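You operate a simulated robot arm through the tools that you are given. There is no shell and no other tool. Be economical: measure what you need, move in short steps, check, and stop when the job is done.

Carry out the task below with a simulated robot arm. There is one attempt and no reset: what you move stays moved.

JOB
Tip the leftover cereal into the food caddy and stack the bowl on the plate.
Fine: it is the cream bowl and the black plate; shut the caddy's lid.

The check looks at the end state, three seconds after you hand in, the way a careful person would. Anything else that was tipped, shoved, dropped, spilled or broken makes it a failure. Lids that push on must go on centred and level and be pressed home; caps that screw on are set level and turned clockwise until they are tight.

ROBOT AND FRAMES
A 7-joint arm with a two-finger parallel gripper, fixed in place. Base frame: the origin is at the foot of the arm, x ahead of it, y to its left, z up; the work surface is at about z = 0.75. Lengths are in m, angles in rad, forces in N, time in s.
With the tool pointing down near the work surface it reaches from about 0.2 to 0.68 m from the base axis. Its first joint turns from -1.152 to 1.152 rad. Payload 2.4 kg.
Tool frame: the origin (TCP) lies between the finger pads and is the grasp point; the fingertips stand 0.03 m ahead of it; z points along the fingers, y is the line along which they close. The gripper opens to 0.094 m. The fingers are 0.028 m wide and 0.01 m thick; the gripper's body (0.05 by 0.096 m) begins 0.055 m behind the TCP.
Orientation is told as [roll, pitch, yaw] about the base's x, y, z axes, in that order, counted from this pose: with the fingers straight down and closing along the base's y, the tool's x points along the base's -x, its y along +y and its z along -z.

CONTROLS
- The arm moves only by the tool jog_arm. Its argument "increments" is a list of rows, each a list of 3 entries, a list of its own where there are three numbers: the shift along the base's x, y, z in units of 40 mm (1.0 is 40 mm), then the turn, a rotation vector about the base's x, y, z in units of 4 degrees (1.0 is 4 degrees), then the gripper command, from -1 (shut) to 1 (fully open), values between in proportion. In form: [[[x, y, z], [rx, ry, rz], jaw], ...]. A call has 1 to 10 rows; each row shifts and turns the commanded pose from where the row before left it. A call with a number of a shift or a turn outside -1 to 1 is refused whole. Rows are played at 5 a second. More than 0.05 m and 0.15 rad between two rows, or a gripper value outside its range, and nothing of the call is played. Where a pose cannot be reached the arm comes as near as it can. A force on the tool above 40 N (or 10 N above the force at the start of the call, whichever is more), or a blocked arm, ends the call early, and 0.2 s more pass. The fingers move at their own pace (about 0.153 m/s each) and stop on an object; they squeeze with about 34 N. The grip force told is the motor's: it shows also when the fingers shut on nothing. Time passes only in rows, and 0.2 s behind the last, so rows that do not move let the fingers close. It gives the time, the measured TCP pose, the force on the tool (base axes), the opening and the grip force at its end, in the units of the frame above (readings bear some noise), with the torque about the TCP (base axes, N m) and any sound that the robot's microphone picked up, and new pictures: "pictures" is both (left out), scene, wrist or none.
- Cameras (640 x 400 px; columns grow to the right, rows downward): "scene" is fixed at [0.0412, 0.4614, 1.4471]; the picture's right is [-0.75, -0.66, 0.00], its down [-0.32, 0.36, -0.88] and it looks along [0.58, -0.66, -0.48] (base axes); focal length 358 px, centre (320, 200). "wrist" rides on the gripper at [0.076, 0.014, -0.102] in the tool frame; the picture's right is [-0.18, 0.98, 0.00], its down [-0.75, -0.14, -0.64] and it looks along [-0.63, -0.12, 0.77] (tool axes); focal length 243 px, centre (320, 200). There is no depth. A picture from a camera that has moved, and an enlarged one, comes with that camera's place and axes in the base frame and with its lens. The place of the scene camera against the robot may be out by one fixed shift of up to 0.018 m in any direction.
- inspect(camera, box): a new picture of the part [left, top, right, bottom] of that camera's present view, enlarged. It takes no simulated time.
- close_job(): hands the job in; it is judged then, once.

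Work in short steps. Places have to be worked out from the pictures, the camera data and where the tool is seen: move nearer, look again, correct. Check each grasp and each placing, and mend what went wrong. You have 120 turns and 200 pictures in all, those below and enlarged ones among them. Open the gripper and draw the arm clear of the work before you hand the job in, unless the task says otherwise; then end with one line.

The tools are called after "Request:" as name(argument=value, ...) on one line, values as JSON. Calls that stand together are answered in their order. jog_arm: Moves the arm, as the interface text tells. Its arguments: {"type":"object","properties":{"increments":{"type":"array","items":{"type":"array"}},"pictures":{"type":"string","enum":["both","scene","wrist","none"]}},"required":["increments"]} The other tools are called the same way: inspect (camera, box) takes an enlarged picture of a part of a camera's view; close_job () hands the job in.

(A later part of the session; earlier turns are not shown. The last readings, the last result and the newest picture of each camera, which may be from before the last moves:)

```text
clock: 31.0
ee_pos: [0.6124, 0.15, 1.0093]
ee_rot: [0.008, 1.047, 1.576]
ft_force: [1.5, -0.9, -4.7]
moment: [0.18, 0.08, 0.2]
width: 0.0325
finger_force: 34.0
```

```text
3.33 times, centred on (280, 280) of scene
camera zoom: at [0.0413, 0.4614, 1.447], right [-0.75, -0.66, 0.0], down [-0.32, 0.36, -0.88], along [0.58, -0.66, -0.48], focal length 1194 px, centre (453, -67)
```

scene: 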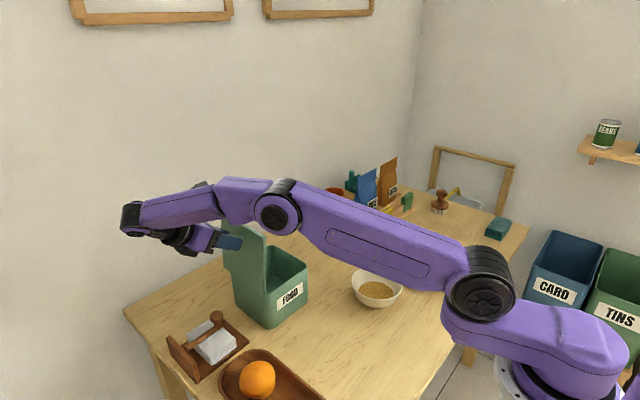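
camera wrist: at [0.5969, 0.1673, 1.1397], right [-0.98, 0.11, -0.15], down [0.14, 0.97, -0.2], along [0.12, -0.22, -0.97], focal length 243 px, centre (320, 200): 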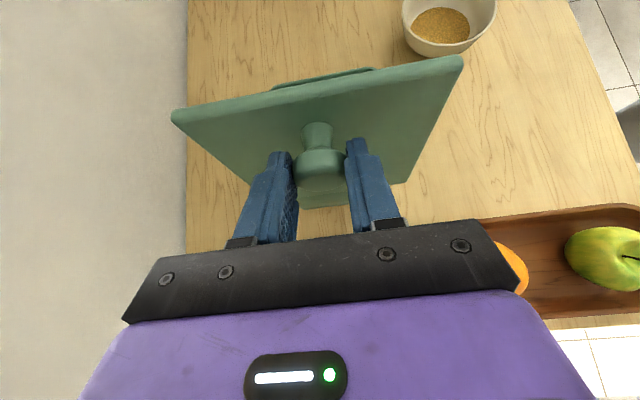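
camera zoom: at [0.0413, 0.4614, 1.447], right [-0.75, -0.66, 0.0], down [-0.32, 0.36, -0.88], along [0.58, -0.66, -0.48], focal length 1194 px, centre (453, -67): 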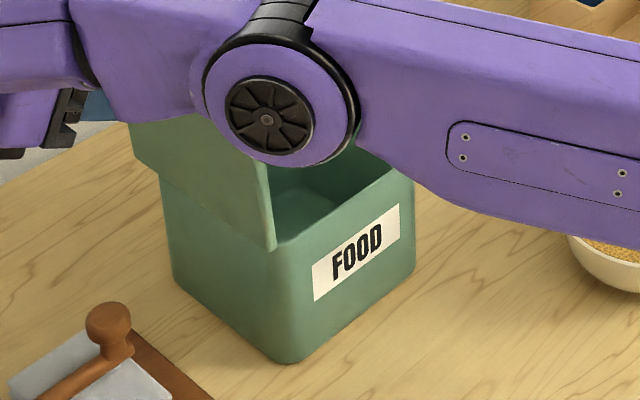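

Forces are low at about 96°. I'll go a little further, to 104°, and watch for a stop.

Request:
jog_arm(increments=[[[0, 0.213, -0.11], [-1, 0, 0], -1], [[0, 0.203, -0.125], [-1, 0, 0], -1], [[0, 0, 0], [0, 0, 0], -1]], pictures="scene")

Request:
inspect(camera="scene", box=[200, 220, 360, 340])

```text
clock: 31.8
ee_pos: [0.5953, 0.158, 1.0028]
ee_rot: [0.005, 1.161, 1.575]
ft_force: [1.1, 0.9, -3.7]
moment: [0.28, 0.29, 0.06]
width: 0.0324
finger_force: 34.0
out of reach, approached as far as the arm can: row 2
```

scene: 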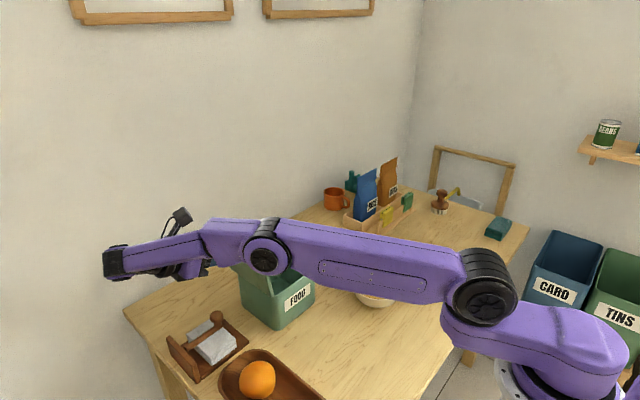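

```text
3.33 times, centred on (280, 280) of scene
camera zoom: at [0.0412, 0.4614, 1.447], right [-0.75, -0.66, 0.0], down [-0.32, 0.36, -0.88], along [0.58, -0.66, -0.48], focal length 1194 px, centre (453, -67)
```

zoom: 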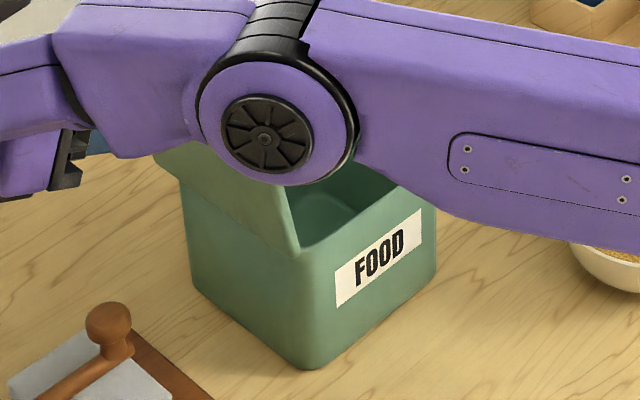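

The last row was out of reach, and the arm pulled the caddy about 17 mm in −x. I'll step back one row, which should restore x.

Request:
jog_arm(increments=[[[0.2, -0.1, 0.06], [0.5, 0, 0], -1], [[0.2, -0.1, 0.06], [0.5, 0, 0], -1], [[0, 0, 0], [0, 0, 0], -1]], pictures="none")

Request:
inspect(camera="scene", box=[200, 220, 360, 340])

```text
clock: 32.6
ee_pos: [0.6111, 0.1495, 1.0065]
ee_rot: [0.001, 1.116, 1.573]
ft_force: [-1.2, -1.4, -4.6]
moment: [0.06, 0.0, -0.36]
width: 0.0322
finger_force: 33.9
```

```text
3.33 times, centred on (280, 280) of scene
camera zoom: at [0.0412, 0.4614, 1.4471], right [-0.75, -0.66, 0.0], down [-0.32, 0.36, -0.88], along [0.58, -0.66, -0.48], focal length 1194 px, centre (453, -67)
```

zoom: 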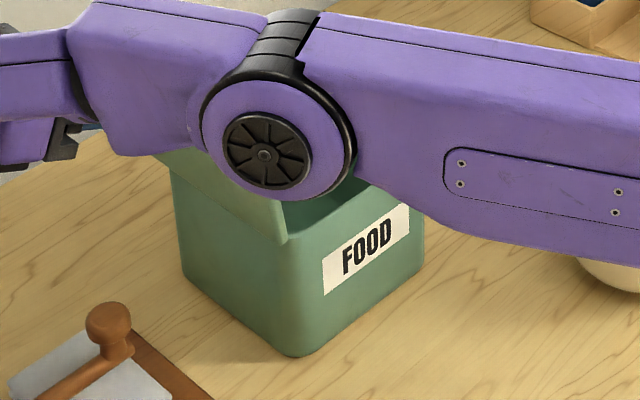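

Lid is at about 100° and the caddy is mostly restored. I'll release the knob slightly and watch whether the lid holds.

Request:
jog_arm(increments=[[[0, 0, 0], [0, 0, 0], -0.2], [[0, 0, 0], [0, 0, 0], -0.1], [[0, 0, 0], [0, 0, 0], -0.1]])

Request:
inspect(camera="scene", box=[200, 220, 360, 340])

```text
clock: 33.4
ee_pos: [0.6105, 0.15, 1.0076]
ee_rot: [0.001, 1.117, 1.573]
ft_force: [0.3, 1.3, 0.6]
moment: [-0.02, 0.01, 0.0]
width: 0.0425
finger_force: 0.1
camera wrist: at [0.5953, 0.2082, 1.1219], right [-0.98, 0.08, -0.17], down [0.14, 0.91, -0.4], along [0.12, -0.41, -0.9], focal length 243 px, centre (320, 200)
```

scene: 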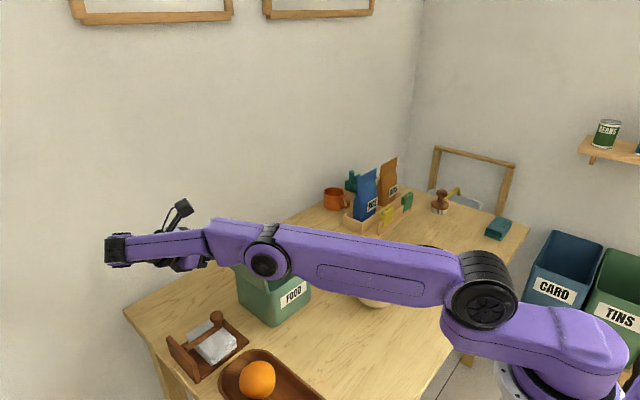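
wrist: 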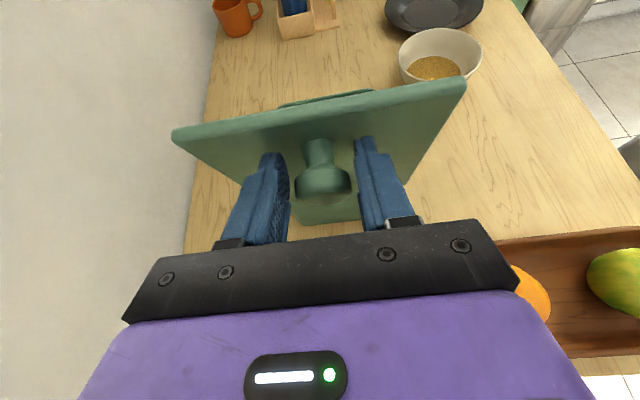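

```text
3.33 times, centred on (280, 280) of scene
camera zoom: at [0.0412, 0.4614, 1.4471], right [-0.75, -0.66, 0.0], down [-0.32, 0.36, -0.88], along [0.58, -0.66, -0.48], focal length 1194 px, centre (453, -67)
```

zoom: 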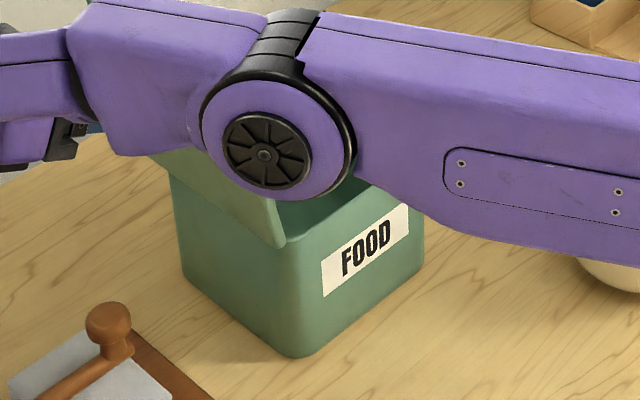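

The lid stays open by itself. I'll open fully, then withdraw up and slightly back.

Request:
jog_arm(increments=[[[0, 0, 0], [0, 0, 0], 1], [[0, 0, 0], [0, 0, 0], 1], [[0, 0.15, 0.4], [0, 0, 0], 1], [[0, 0.15, 0.5], [0, 0, 0], 1], [[0, 0, 0.6], [0, 0, 0], 1], [[0, 0, 0.8], [0, 0, 0], 1]])

Request:
inspect(camera="scene", box=[200, 200, 360, 340])

```text
clock: 34.8
ee_pos: [0.6048, 0.1586, 1.0975]
ee_rot: [0.001, 1.117, 1.572]
ft_force: [-0.5, -0.5, 0.1]
moment: [0.03, 0.0, -0.03]
width: 0.0941
finger_force: 0.1
out of reach, approached as far as the arm can: row 4, 6
camera wrist: at [0.5898, 0.2172, 1.2125], right [-0.98, 0.08, -0.16], down [0.14, 0.91, -0.4], along [0.12, -0.41, -0.9], focal length 243 px, centre (320, 200)
```

scene: 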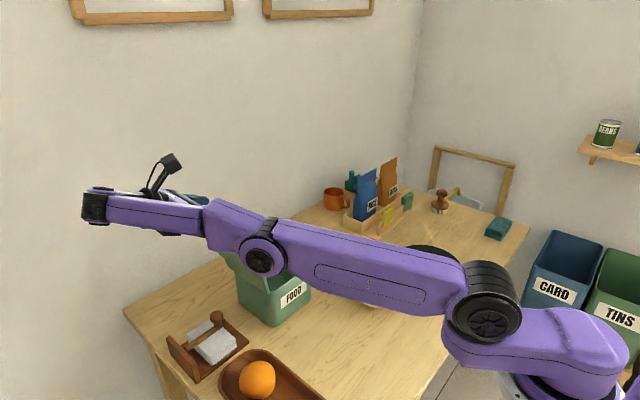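
wrist: 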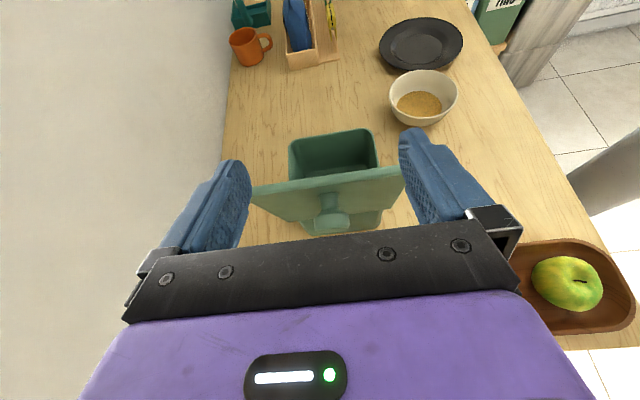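

```text
2.86 times, centred on (280, 270) of scene
camera zoom: at [0.0412, 0.4614, 1.4471], right [-0.75, -0.66, 0.0], down [-0.32, 0.36, -0.88], along [0.58, -0.66, -0.48], focal length 1023 px, centre (434, 0)
```

zoom: 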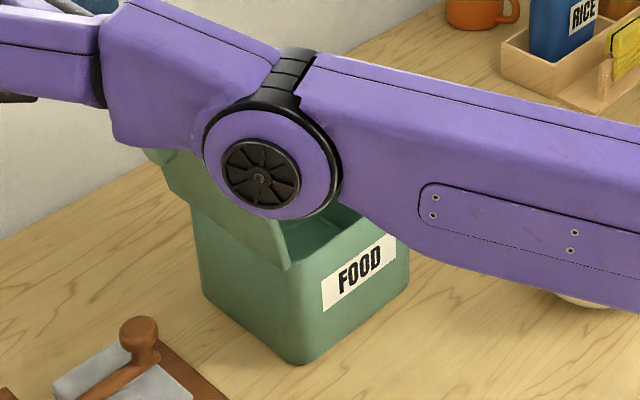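

Clear of the lid, which is standing open. I'll go up and back while undoing the tilt and then the yaw, heading toward the bowl.

Request:
jog_arm(increments=[[[-0.2, 0, 0.5], [1, 0, 0], 1], [[-0.2, 0, 0.5], [1, 0, 0], 1], [[-0.2, 0, 0.5], [1, 0, 0], 1], [[-0.2, -0.3, 0.4], [1, 0, 0], 1], [[-0.2, -0.4, 0.4], [1, 0, 0], 1], [[-0.2, -0.5, 0.3], [1, 0, 0], 1], [[-0.2, -0.6, 0.2], [1, 0, 0], 1], [[-0.2, -0.7, 0], [1, 0, 0], 1], [[-0.2, -0.7, 0], [1, 0, 0], 1], [[-0.2, -0.7, 0], [1, 0, 0], 1]], pictures="none")

Request:
jog_arm(increments=[[[-0.2, -0.6, 0], [1, 0, 0], 1], [[-0.2, -0.6, 0], [1, 0, 0], 1], [[-0.2, -0.6, 0], [1, 0, 0], 1], [[-0.2, -0.6, 0], [1, 0, 0], 1], [[-0.2, -0.6, 0], [1, 0, 0], 1], [[0, -0.5, 0], [1, 0, 0], 1], [[0, -0.5, 0], [0, 0, -1], 1], [[0, -0.5, 0], [0, 0, -1], 1], [[0, 0, 0], [0, 0, -1], 1], [[0, 0, 0], [0, 0, -1], 1]], pictures="none")

Request:
jog_arm(increments=[[[0, 0, 0], [0, 0, -1], 1], [[0, 0, 0], [0, 0, -1], 1], [[0, 0, 0], [0, 0, -1], 1], [[0, 0, 0], [0, 0, -1], 1], [[0, 0, 0], [0, 0, -1], 1], [[0, 0, 0], [0, 0, -1], 1], [[0, 0, 0], [0, 0, -1], 1], [[0, 0, 0], [0, 0, -1], 1], [[0, 0, 0], [0, 0, -1], 1], [[0, 0, 0], [0, 0, -1], 1]], pictures="none")

Request:
jog_arm(increments=[[[0, 0, -0.2], [0, 0, -1], 1], [[0, 0, -0.2], [0, 0, -1], 1], [[0, 0, -0.2], [0, 0, -1], 1], [[0, 0, -0.2], [0, 0, -1], 1], [[0, 0, -0.2], [0, 0, -1], 1], [[0, 0, -0.2], [0, 0, -1], 1], [[0, 0, -0.2], [0, 0, -1], 1], [[0, 0, 0], [0, 0, -1], 1], [[0, 0, 0], [0, 0, -0.5], 1]])

```text
clock: 37.0
ee_pos: [0.5275, 0.0045, 1.2087]
ee_rot: [-0.002, 0.418, 1.572]
ft_force: [-0.3, -0.1, 0.0]
moment: [0.03, 0.01, 0.02]
width: 0.0941
finger_force: 0.2
```

```text
clock: 39.2
ee_pos: [0.4861, -0.1786, 1.2119]
ee_rot: [-0.001, 0.0, 1.288]
ft_force: [-0.6, -0.1, -0.4]
moment: [0.02, -0.01, -0.04]
width: 0.0939
finger_force: 0.1
```

```text
clock: 41.4
ee_pos: [0.4852, -0.1782, 1.2111]
ee_rot: [0.002, -0.001, 0.591]
ft_force: [0.8, 1.0, -0.8]
moment: [-0.03, 0.0, -0.02]
width: 0.0941
finger_force: 0.1
```

```text
clock: 43.4
ee_pos: [0.4856, -0.1764, 1.1552]
ee_rot: [0.0, 0.0, 0.0]
ft_force: [0.3, 0.0, 0.1]
moment: [-0.03, 0.03, 0.02]
width: 0.0938
finger_force: 0.1
camera wrist: at [0.4088, -0.1628, 1.2585], right [0.18, 0.98, 0.0], down [0.75, -0.14, 0.64], along [0.63, -0.12, -0.77], focal length 243 px, centre (320, 200)
```

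scene: 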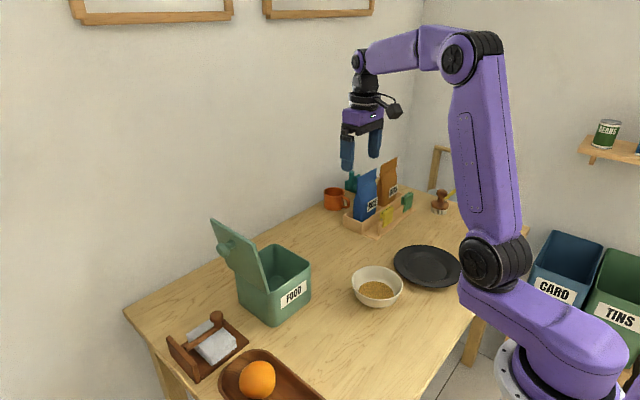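
wrist: 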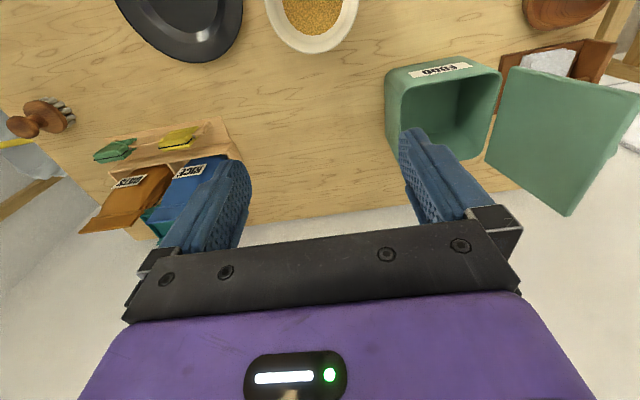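

The lid is wide open. Now I'll move back for a better look at the bowl.

Request:
jog_arm(increments=[[[-0.7, -0.2, 0], [0, 0, 0], 1], [[-0.7, -0.2, -0.3], [0, 0, 0], 1], [[-0.7, -0.2, -0.5], [0, 0, 0], 1], [[-0.4, -0.2, -0.5], [0, 0, 0], 1], [[-0.2, 0, -0.5], [0, 0, 0], 1], [[0, 0, 0], [0, 0, 0], 1]], pictures="wrist")

```text
clock: 44.8
ee_pos: [0.3782, -0.2101, 1.0837]
ee_rot: [0.0, 0.0, 0.0]
ft_force: [-0.2, -0.5, 0.4]
moment: [-0.01, -0.02, 0.0]
width: 0.0939
finger_force: 0.1
camera wrist: at [0.3011, -0.1952, 1.1871], right [0.18, 0.98, 0.0], down [0.75, -0.14, 0.64], along [0.63, -0.12, -0.77], focal length 243 px, centre (320, 200)
```

wrist: 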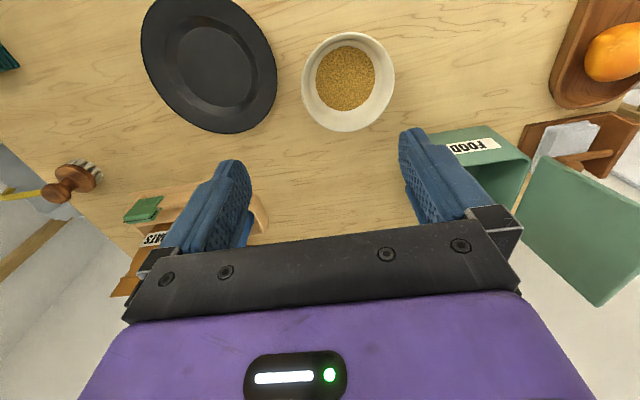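

The bowl rim is centred at about (0.402, −0.174) with radius ≈0.066, and the plate is at about (0.35, −0.378). I'll grip the rim on its −y side at (0.402, −0.240) with jaws open about 50 mm, so the outer finger stays off the plate.

Request:
jog_arm(increments=[[[0.3, -0.35, -0.5], [0, 0, 0], 0.1], [[0.3, -0.4, -0.8], [0, 0, 0], 0.1], [[0, 0, -1], [0, 0, 0], 0.1], [[0, 0, -1], [0, 0, 0], 0.1], [[0, 0, -1], [0, 0, 0], 0.1], [[0, 0, -0.6], [0, 0, 0], 0.1], [[0, 0, 0], [0, 0, 0], 0.1]])

Request:
inspect(camera="scene", box=[330, 220, 490, 320])

```text
clock: 46.4
ee_pos: [0.403, -0.2394, 0.8843]
ee_rot: [-0.001, 0.002, 0.001]
ft_force: [0.7, 0.0, -0.1]
moment: [-0.02, -0.01, 0.01]
width: 0.0515
finger_force: 0.2
camera wrist: at [0.3259, -0.2254, 0.9883], right [0.18, 0.98, 0.0], down [0.75, -0.14, 0.64], along [0.63, -0.12, -0.77], focal length 243 px, centre (320, 200)
```

scene: 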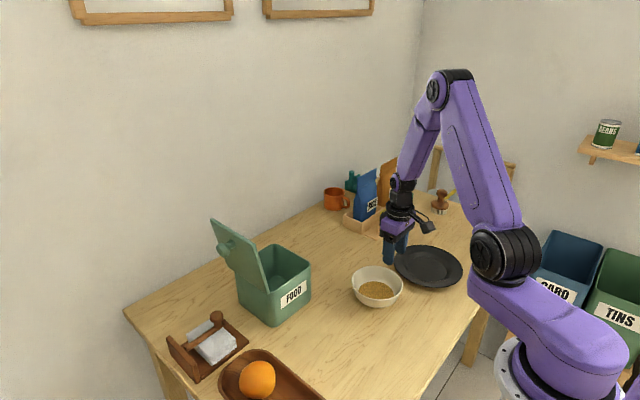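
wrist: 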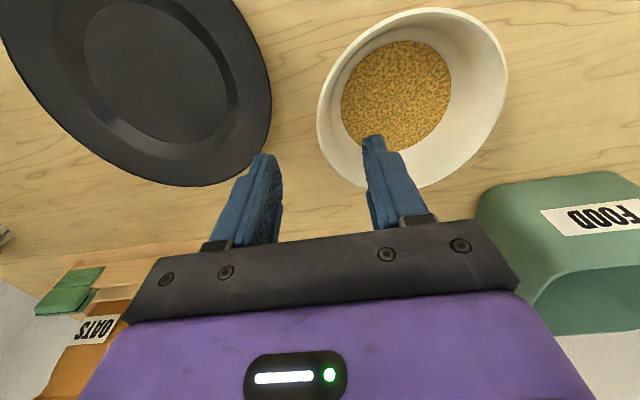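

```text
4.00 times, centred on (410, 270) of scene
camera zoom: at [0.0412, 0.4614, 1.4471], right [-0.75, -0.66, 0.0], down [-0.32, 0.36, -0.88], along [0.58, -0.66, -0.48], focal length 1432 px, centre (-40, -80)
```

zoom: 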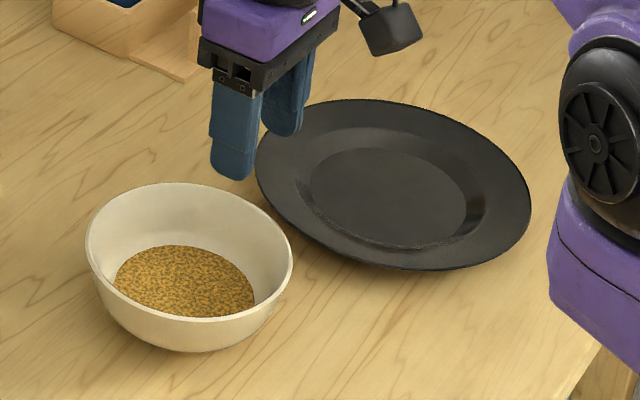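

The rim's −y edge is at y≈−0.239 and the bowl centre at x≈0.396. I'll shift 6 mm in −x and go down so the fingertips straddle the rim.

Request:
jog_arm(increments=[[[-0.15, 0, -0.4], [0, 0, 0], 0.1], [[0, 0, -0.5], [0, 0, 0], 0.1], [[0, 0, -0.5], [0, 0, 0], 0.1], [[0, 0, -0.25], [0, 0, 0], 0.1], [[0, 0, 0], [0, 0, 0], 0.1]])

Request:
inspect(camera="scene", box=[330, 220, 490, 320])

```text
clock: 47.6
ee_pos: [0.3962, -0.2382, 0.8192]
ee_rot: [0.001, 0.001, 0.001]
ft_force: [0.4, -0.2, -0.2]
moment: [0.01, 0.0, 0.02]
width: 0.0517
finger_force: 0.0
camera wrist: at [0.319, -0.2238, 0.9241], right [0.18, 0.98, 0.0], down [0.75, -0.14, 0.64], along [0.63, -0.12, -0.77], focal length 243 px, centre (320, 200)
```

scene: 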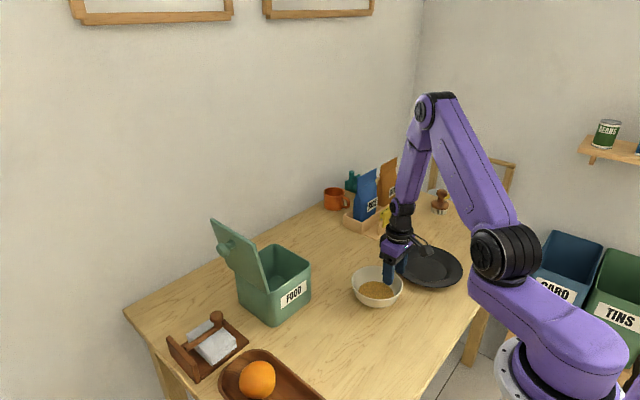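
wrist: 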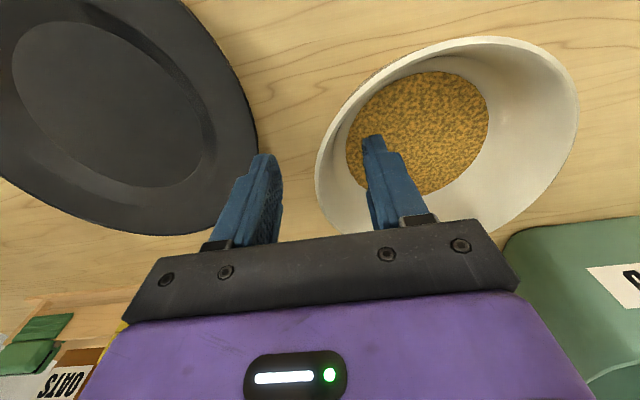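

```text
4.00 times, centred on (410, 270) of scene
camera zoom: at [0.0412, 0.4614, 1.4471], right [-0.75, -0.66, 0.0], down [-0.32, 0.36, -0.88], along [0.58, -0.66, -0.48], focal length 1432 px, centre (-40, -80)
```

zoom: 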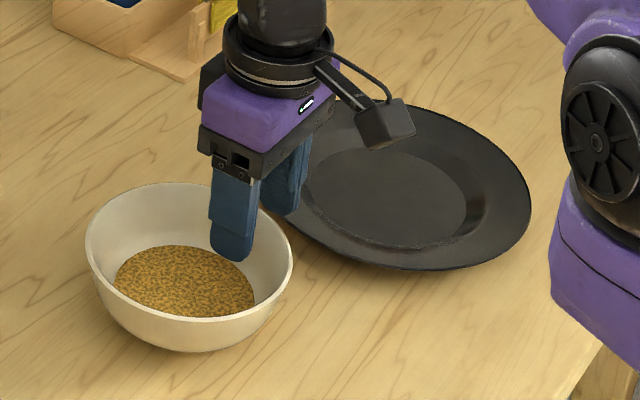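

The fingers straddle the rim. I'll lower 5 mm more and close.

Request:
jog_arm(increments=[[[0, 0, -0.13], [0, 0, 0], 0.1], [[0, 0, 0], [0, 0, 0], -0.4], [[0, 0, 0], [0, 0, 0], -1], [[0, 0, 0], [0, 0, 0], -1], [[0, 0, 0], [0, 0, 0], -1]])

Request:
inspect(camera="scene", box=[330, 220, 490, 320])

```text
clock: 48.8
ee_pos: [0.3964, -0.238, 0.8157]
ee_rot: [-0.002, -0.001, -0.001]
ft_force: [1.9, 2.5, 14.1]
moment: [1.01, 0.61, -0.22]
width: 0.0161
finger_force: 34.0
camera wrist: at [0.3188, -0.224, 0.9191], right [0.18, 0.98, 0.0], down [0.75, -0.14, 0.64], along [0.63, -0.12, -0.77], focal length 243 px, centre (320, 200)
```

scene: 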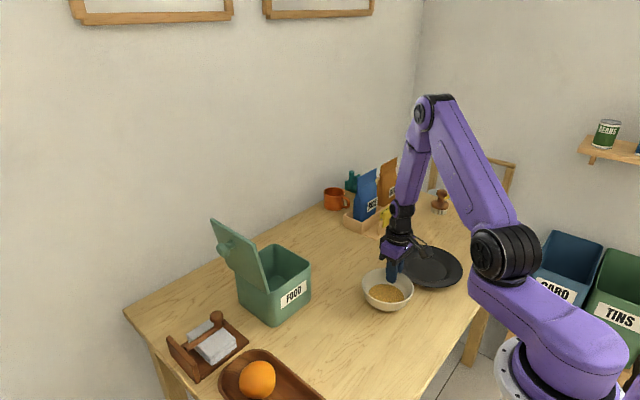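
wrist: 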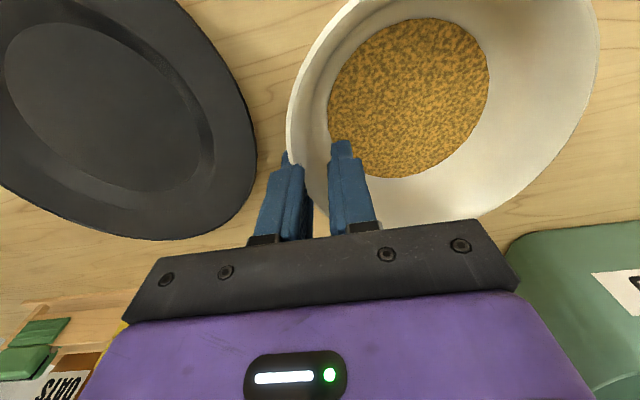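

```text
4.00 times, centred on (410, 270) of scene
camera zoom: at [0.041, 0.4615, 1.447], right [-0.75, -0.66, 0.0], down [-0.32, 0.36, -0.88], along [0.58, -0.66, -0.48], focal length 1432 px, centre (-40, -80)
```

zoom: 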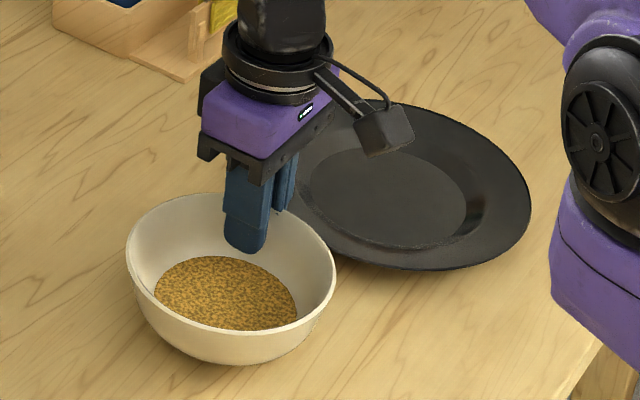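

The bowl slipped about 2 cm toward −x because I gripped the rim off its −y point. I'll release, rise and regrasp centred, before lifting any cereal.

Request:
jog_arm(increments=[[[0, 0, 0], [0, 0, 0], -0.2], [[0, 0, 0], [0, 0, 0], 0.1], [[0, 0, 0.5], [0, 0, 0], 0.1], [[-0.4, 0, 0.8], [0, 0, 0], 0.1], [[-0.4, 0, 0.5], [0, 0, 0], 0.1], [[0, 0, 0], [0, 0, 0], 0.1]])

Request:
inspect(camera="scene", box=[330, 220, 490, 320])

```text
clock: 50.2
ee_pos: [0.3628, -0.2406, 0.8895]
ee_rot: [-0.001, 0.0, 0.001]
ft_force: [0.4, 0.4, 0.0]
moment: [0.01, 0.01, 0.01]
width: 0.0519
finger_force: 0.0
camera wrist: at [0.2864, -0.2257, 0.9934], right [0.18, 0.98, 0.0], down [0.75, -0.14, 0.64], along [0.63, -0.12, -0.77], focal length 243 px, centre (320, 200)
```

scene: 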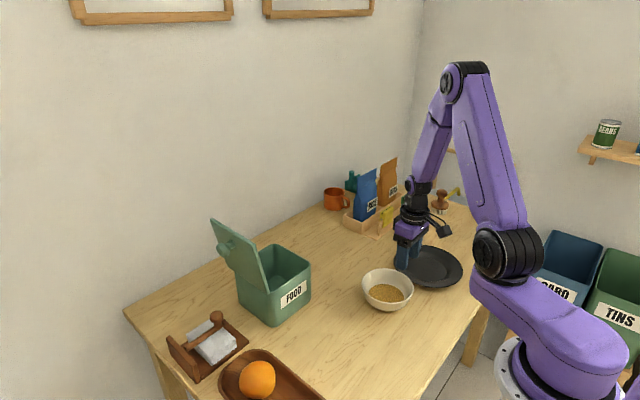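
wrist: 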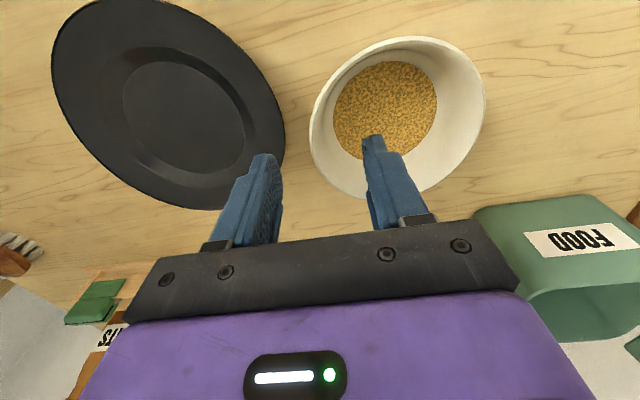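

```text
4.00 times, centred on (410, 270) of scene
camera zoom: at [0.0411, 0.4614, 1.4471], right [-0.75, -0.66, 0.0], down [-0.32, 0.36, -0.88], along [0.58, -0.66, -0.48], focal length 1432 px, centre (-40, -80)
```

zoom: 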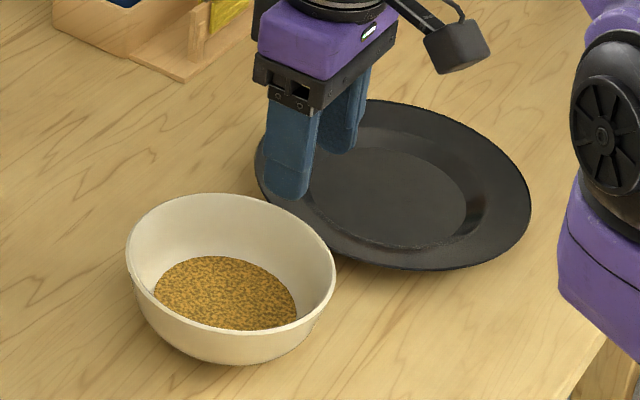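

Solving the four rim extremes gives centre (0.379, −0.184), radius 0.0645, with the −y rim point at y≈−0.248. I'll narrow the jaws to 36 mm to stay off the plate, then align and go down.

Request:
jog_arm(increments=[[[0.4, -0.12, 0], [0, 0, 0], -0.23], [[0, 0, -0.5], [0, 0, 0], -0.23], [[0, 0, -0.5], [0, 0, 0], -0.23], [[0, 0, 0], [0, 0, 0], -0.23]])

Request:
inspect(camera="scene", box=[330, 220, 490, 320])

```text
clock: 51.2
ee_pos: [0.3811, -0.2437, 0.849]
ee_rot: [0.001, -0.001, 0.002]
ft_force: [-0.3, 0.3, 0.1]
moment: [0.06, 0.01, -0.03]
width: 0.036
finger_force: 0.1
camera wrist: at [0.3036, -0.2298, 0.9526], right [0.18, 0.98, 0.0], down [0.75, -0.14, 0.64], along [0.63, -0.12, -0.77], focal length 243 px, centre (320, 200)
```

scene: 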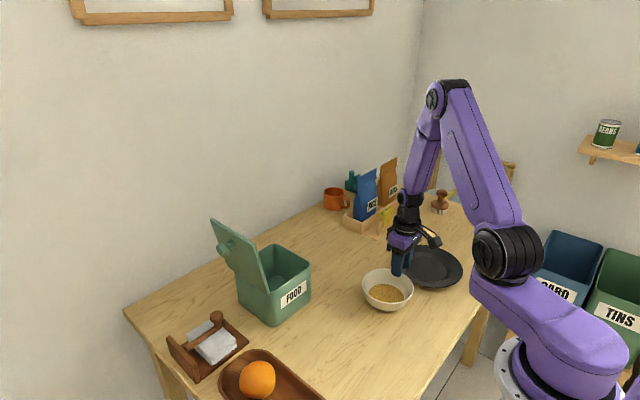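
wrist: 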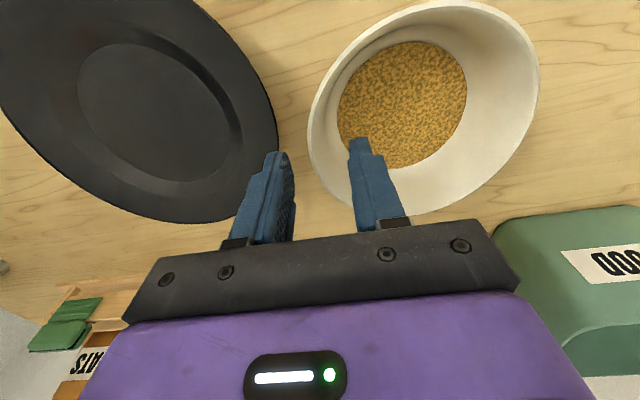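

```text
4.00 times, centred on (410, 270) of scene
camera zoom: at [0.0412, 0.4614, 1.4471], right [-0.75, -0.66, 0.0], down [-0.32, 0.36, -0.88], along [0.58, -0.66, -0.48], focal length 1432 px, centre (-40, -80)
```

zoom: 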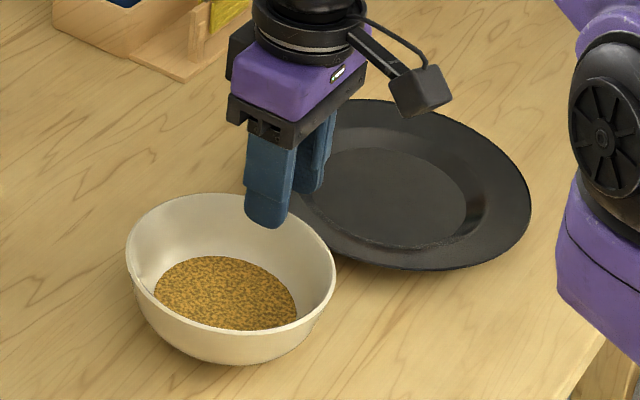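

Aligned: the rim point is at (≈0.38, −0.25). I'll go down and close gently.

Request:
jog_arm(increments=[[[0, -0.03, -0.45], [0, 0, 0], -0.23], [[0, 0, -0.42], [0, 0, 0], -0.23], [[0, 0, 0], [0, 0, 0], -0.5], [[0, 0, 0], [0, 0, 0], -1], [[0, 0, 0], [0, 0, 0], -1]])

Request:
inspect(camera="scene", box=[330, 220, 490, 320])

```text
clock: 52.4
ee_pos: [0.3824, -0.2443, 0.8158]
ee_rot: [0.0, 0.0, 0.002]
ft_force: [-0.3, 3.2, 18.1]
moment: [0.93, 0.12, 0.03]
width: 0.0164
finger_force: 33.6
camera wrist: at [0.3035, -0.2299, 0.9185], right [0.18, 0.98, 0.0], down [0.75, -0.14, 0.64], along [0.63, -0.12, -0.77], focal length 243 px, centre (320, 200)
```

scene: 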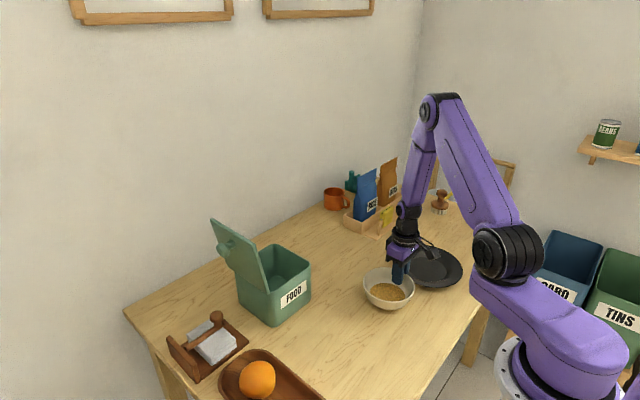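
wrist: 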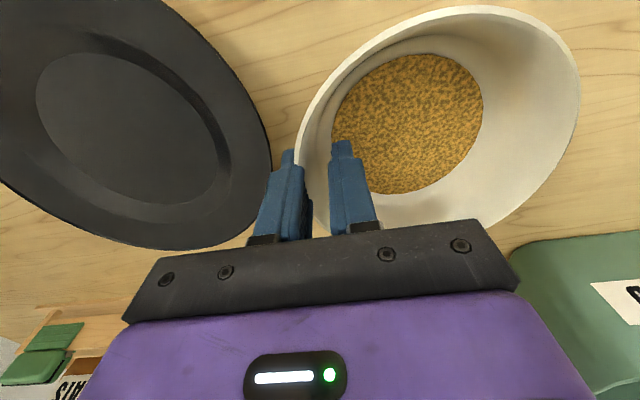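

```text
4.00 times, centred on (410, 270) of scene
camera zoom: at [0.0409, 0.4616, 1.447], right [-0.75, -0.66, 0.0], down [-0.32, 0.36, -0.88], along [0.58, -0.66, -0.48], focal length 1432 px, centre (-40, -80)
```

zoom: 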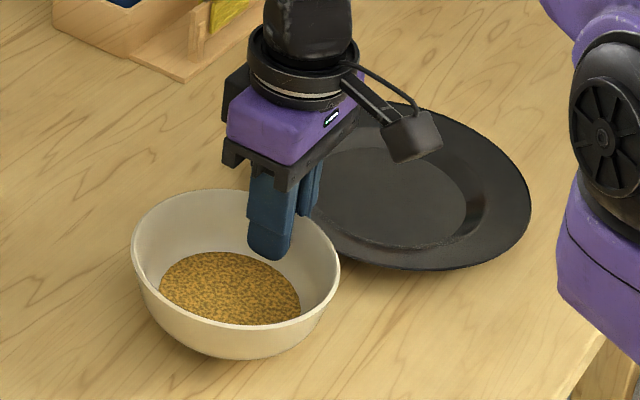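

A firm grip this time with little slide. I'll lift a little and check that the bowl stays level.

Request:
jog_arm(increments=[[[0, 0, 0.15], [0, 0, 0], -1], [[0, 0, 0.2], [0, 0, 0], -1], [[0, 0, 0.3], [0, 0, 0], -1], [[0, 0, 0], [0, 0, 0], -1]])

Request:
inspect(camera="scene", box=[330, 220, 490, 320])

```text
clock: 53.4
ee_pos: [0.3804, -0.2451, 0.8396]
ee_rot: [-0.001, 0.001, -0.001]
ft_force: [1.1, 2.9, 7.0]
moment: [0.85, -0.03, -0.02]
width: 0.0089
finger_force: 33.9
camera wrist: at [0.3035, -0.2301, 0.9422], right [0.18, 0.98, 0.0], down [0.75, -0.14, 0.64], along [0.63, -0.12, -0.77], focal length 243 px, centre (320, 200)
```

scene: 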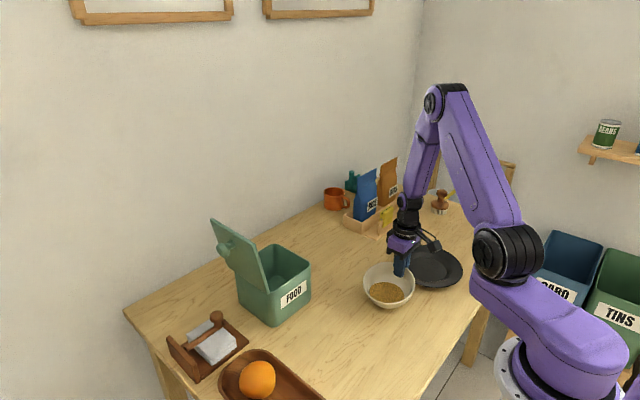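
wrist: 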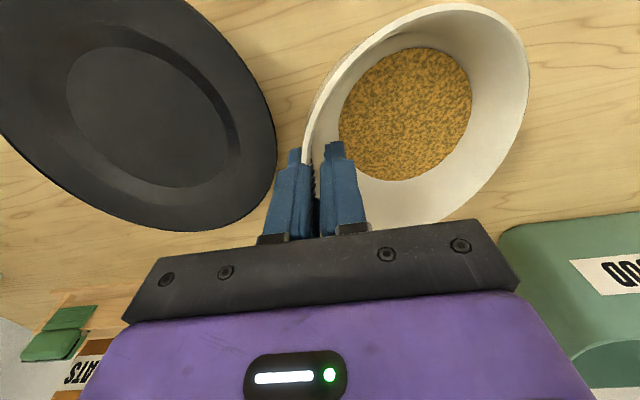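

```text
4.00 times, centred on (410, 270) of scene
camera zoom: at [0.0411, 0.4615, 1.447], right [-0.75, -0.66, 0.0], down [-0.32, 0.36, -0.88], along [0.58, -0.66, -0.48], focal length 1432 px, centre (-40, -80)
```

zoom: 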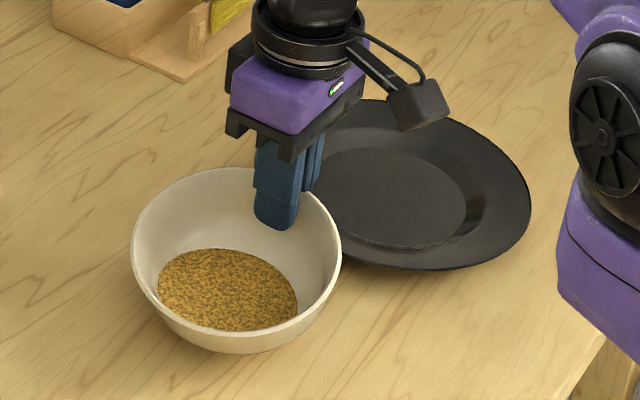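

The fingers are sliding up the sloping wall and the bowl is tilting. I'll set it back down, release, and regrasp with the gripper tilted about 20° to match the wall slope.

Request:
jog_arm(increments=[[[0, 0, -0.3], [0, 0, 0], -1], [[0, 0, -0.2], [0, 0, 0], -1], [[0, 0, 0], [0, 0, 0], -0.6], [[0, 0, 0], [0, 0, 0], -0.23], [[0, 0, 0.4], [0, 0, 0], -0.23], [[0, 0, 0.6], [0, 0, 0], -0.23], [[0, 0, 0.5], [0, 0, 0], -0.23]])

Request:
inspect(camera="scene", box=[330, 220, 490, 320])

```text
clock: 55.0
ee_pos: [0.3798, -0.2448, 0.8793]
ee_rot: [-0.001, 0.002, 0.002]
ft_force: [0.2, -0.2, 0.1]
moment: [0.06, 0.01, -0.01]
width: 0.0361
finger_force: 0.0
camera wrist: at [0.3023, -0.2311, 0.9829], right [0.18, 0.98, 0.0], down [0.75, -0.14, 0.64], along [0.63, -0.12, -0.77], focal length 243 px, centre (320, 200)
```

scene: 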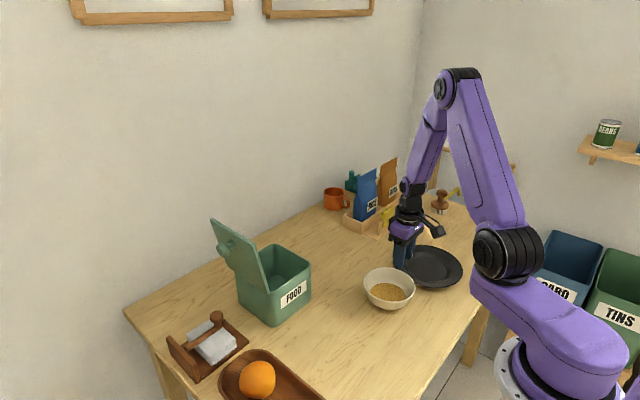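
wrist: 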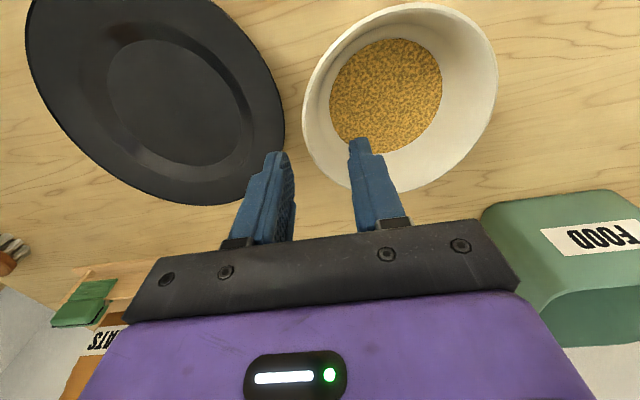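

```text
4.00 times, centred on (410, 270) of scene
camera zoom: at [0.0412, 0.4614, 1.4471], right [-0.75, -0.66, 0.0], down [-0.32, 0.36, -0.88], along [0.58, -0.66, -0.48], focal length 1432 px, centre (-40, -80)
```

zoom: 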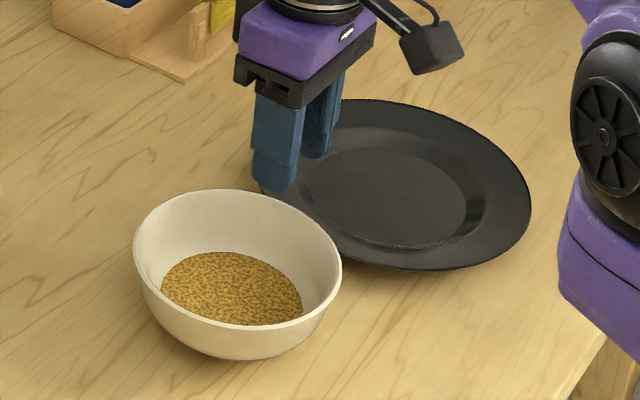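

The bowl settled at centre (0.381, −0.192) with its −y rim at about −0.256. I'll tilt 24° about +x and pre-align along the wall direction.

Request:
jog_arm(increments=[[[0, -0.2, 0.1], [1, 0, 0], -0.23], [[0, -0.2, 0], [1, 0, 0], -0.23], [[0, -0.15, 0], [1, 0, 0], -0.23], [[0, -0.15, 0], [1, 0, 0], -0.23], [[0, -0.1, -0.1], [1, 0, 0], -0.23], [[0, -0.05, -0.1], [1, 0, 0], -0.23], [[0, 0, 0], [0, 0, 0], -0.23]])

Request:
inspect(camera="scene", box=[330, 220, 490, 320])

```text
clock: 56.6
ee_pos: [0.3787, -0.2794, 0.8764]
ee_rot: [0.42, 0.001, 0.0]
ft_force: [0.7, 0.3, -0.3]
moment: [0.01, -0.02, 0.02]
width: 0.0364
finger_force: 0.1
camera wrist: at [0.3016, -0.3079, 0.9765], right [0.18, 0.9, 0.4], down [0.75, -0.39, 0.53], along [0.63, 0.2, -0.75], focal length 243 px, centre (320, 200)
```

scene: 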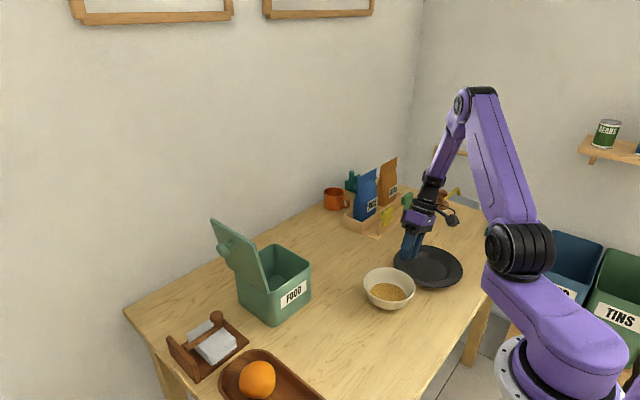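
wrist: 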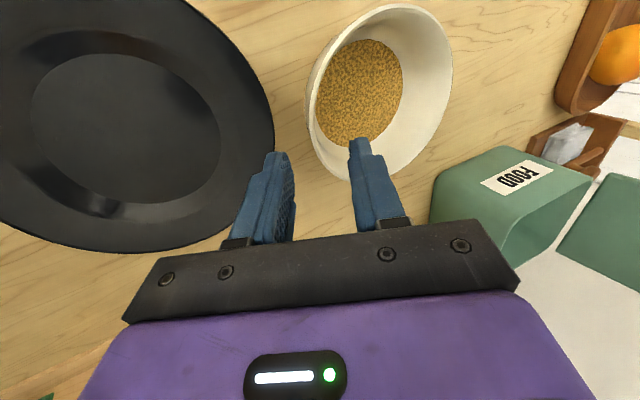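

```text
4.00 times, centred on (410, 270) of scene
camera zoom: at [0.0412, 0.4614, 1.4471], right [-0.75, -0.66, 0.0], down [-0.32, 0.36, -0.88], along [0.58, -0.66, -0.48], focal length 1432 px, centre (-40, -80)
```

zoom: 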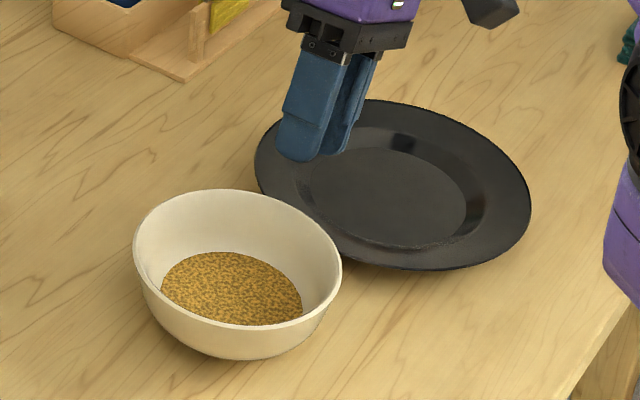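

The rim point is confirmed at y −0.256, z 0.811. I'll advance along the wall line and close.

Request:
jog_arm(increments=[[[0.05, 0.08, -0.45], [0, 0, 0], -0.23], [[0, 0.17, -0.38], [0, 0, 0], -0.23], [[0, 0.17, -0.38], [0, 0, 0], -0.23], [[0, 0.17, -0.38], [0, 0, 0], -0.23], [[0, 0, 0], [0, 0, 0], -0.23]])

Request:
inspect(camera="scene", box=[330, 220, 490, 320])

```text
clock: 57.8
ee_pos: [0.3818, -0.2568, 0.8113]
ee_rot: [0.418, -0.001, 0.0]
ft_force: [-0.2, -0.7, 3.6]
moment: [-0.04, 0.02, 0.0]
width: 0.0352
finger_force: 0.0
camera wrist: at [0.3044, -0.2852, 0.9114], right [0.18, 0.9, 0.4], down [0.75, -0.39, 0.53], along [0.63, 0.2, -0.75], focal length 243 px, centre (320, 200)
```

scene: 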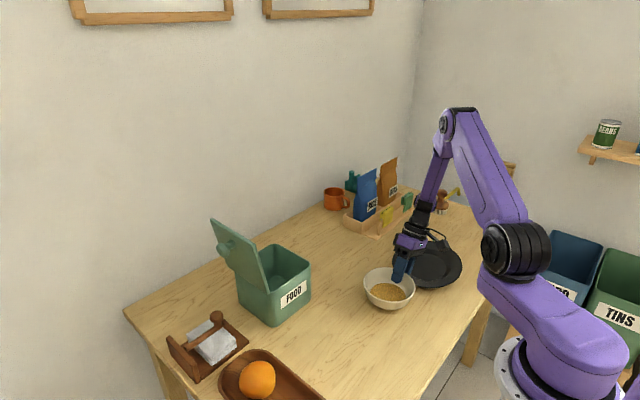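
wrist: 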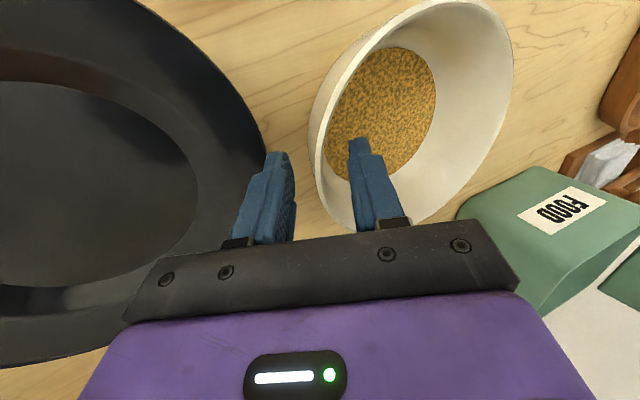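

```text
4.00 times, centred on (410, 270) of scene
camera zoom: at [0.0411, 0.4614, 1.447], right [-0.75, -0.66, 0.0], down [-0.32, 0.36, -0.88], along [0.58, -0.66, -0.48], focal length 1432 px, centre (-40, -80)
```

zoom: 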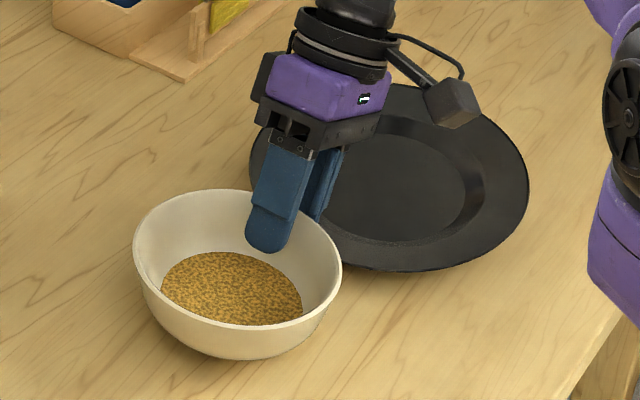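

My outer fingertip is pressing the plate's edge and tilting it slightly. I'll rise 12 mm, let the plate settle, and check.

Request:
jog_arm(increments=[[[0, 0, 0.15], [0, 0, 0], -0.23], [[0, 0, 0.15], [0, 0, 0], -0.23], [[0, 0, 0], [0, 0, 0], -0.23]], pictures="wrist")

Request:
inspect(camera="scene", box=[330, 220, 490, 320])

```text
clock: 58.6
ee_pos: [0.3806, -0.2577, 0.8231]
ee_rot: [0.419, 0.001, -0.001]
ft_force: [0.7, -0.4, 0.4]
moment: [0.03, 0.0, -0.02]
width: 0.0362
finger_force: 0.1
camera wrist: at [0.3042, -0.2861, 0.9252], right [0.18, 0.9, 0.4], down [0.75, -0.39, 0.53], along [0.63, 0.2, -0.75], focal length 243 px, centre (320, 200)
```

wrist: 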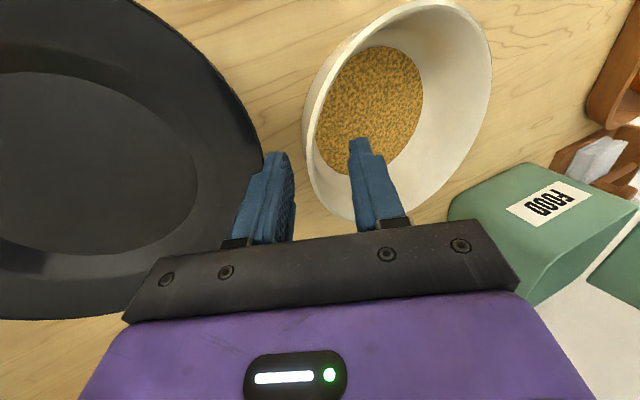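

```text
4.00 times, centred on (410, 270) of scene
camera zoom: at [0.0412, 0.4614, 1.4471], right [-0.75, -0.66, 0.0], down [-0.32, 0.36, -0.88], along [0.58, -0.66, -0.48], focal length 1432 px, centre (-40, -80)
```

zoom: 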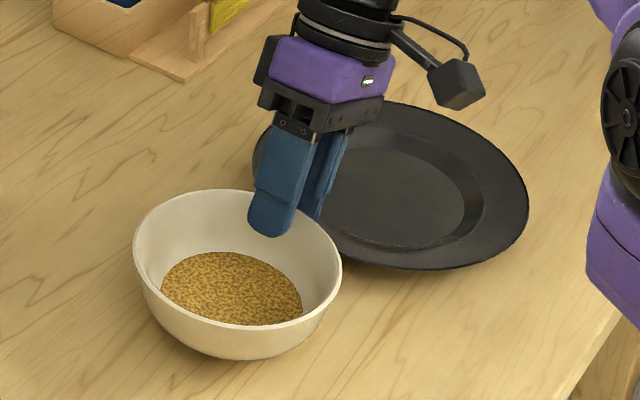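

The plate is flat again with essentially no shift. I'll use the outer finger to nudge the bowl about 3 cm toward +y, away from the plate.

Request:
jog_arm(increments=[[[0, 0.15, 0], [0, 0, 0], -0.23], [[0, 0.15, 0], [0, 0, 0], -0.23], [[0, 0.12, 0], [0, 0, 0], -0.23], [[0, 0.12, 0], [0, 0, 0], -0.23], [[0, 0.12, 0], [0, 0, 0], -0.23], [[0, 0.12, 0], [0, 0, 0], -0.23], [[0, 0.12, 0], [0, 0, 0], -0.23], [[0, 0.12, 0], [0, 0, 0], -0.23], [[0, 0, 0], [0, 0, 0], -0.23]])

Request:
inspect(camera="scene", box=[330, 220, 490, 320])

```text
clock: 60.6
ee_pos: [0.3814, -0.2149, 0.8239]
ee_rot: [0.418, -0.001, 0.0]
ft_force: [-0.1, -0.4, -0.6]
moment: [0.0, 0.0, -0.03]
width: 0.0371
finger_force: 0.6
camera wrist: at [0.3051, -0.2437, 0.9249], right [0.18, 0.9, 0.4], down [0.75, -0.39, 0.53], along [0.63, 0.2, -0.75], focal length 243 px, centre (320, 200)
```

scene: 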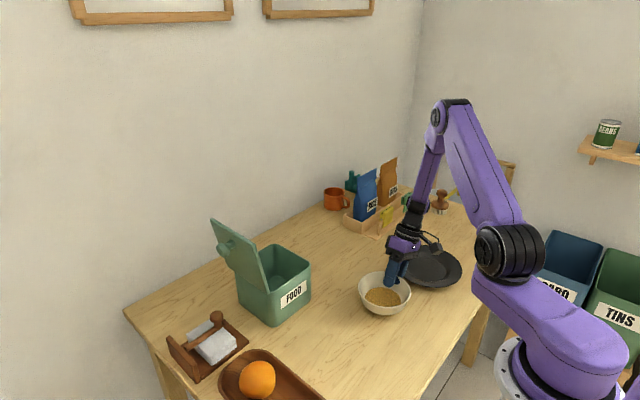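
wrist: 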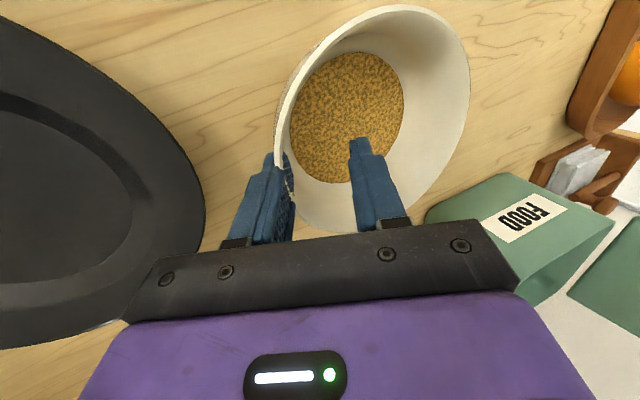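

```text
4.00 times, centred on (410, 270) of scene
camera zoom: at [0.0412, 0.4614, 1.4471], right [-0.75, -0.66, 0.0], down [-0.32, 0.36, -0.88], along [0.58, -0.66, -0.48], focal length 1432 px, centre (-40, -80)
```

zoom: 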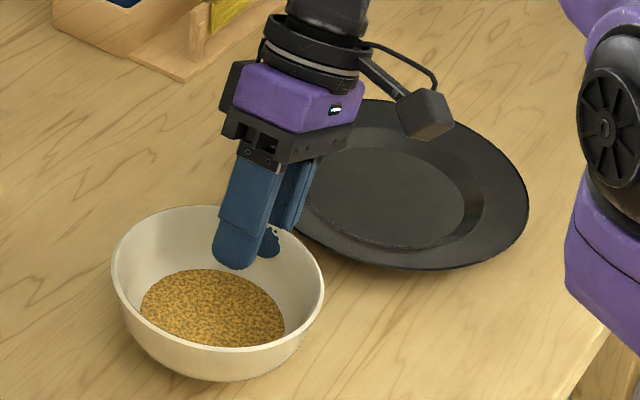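

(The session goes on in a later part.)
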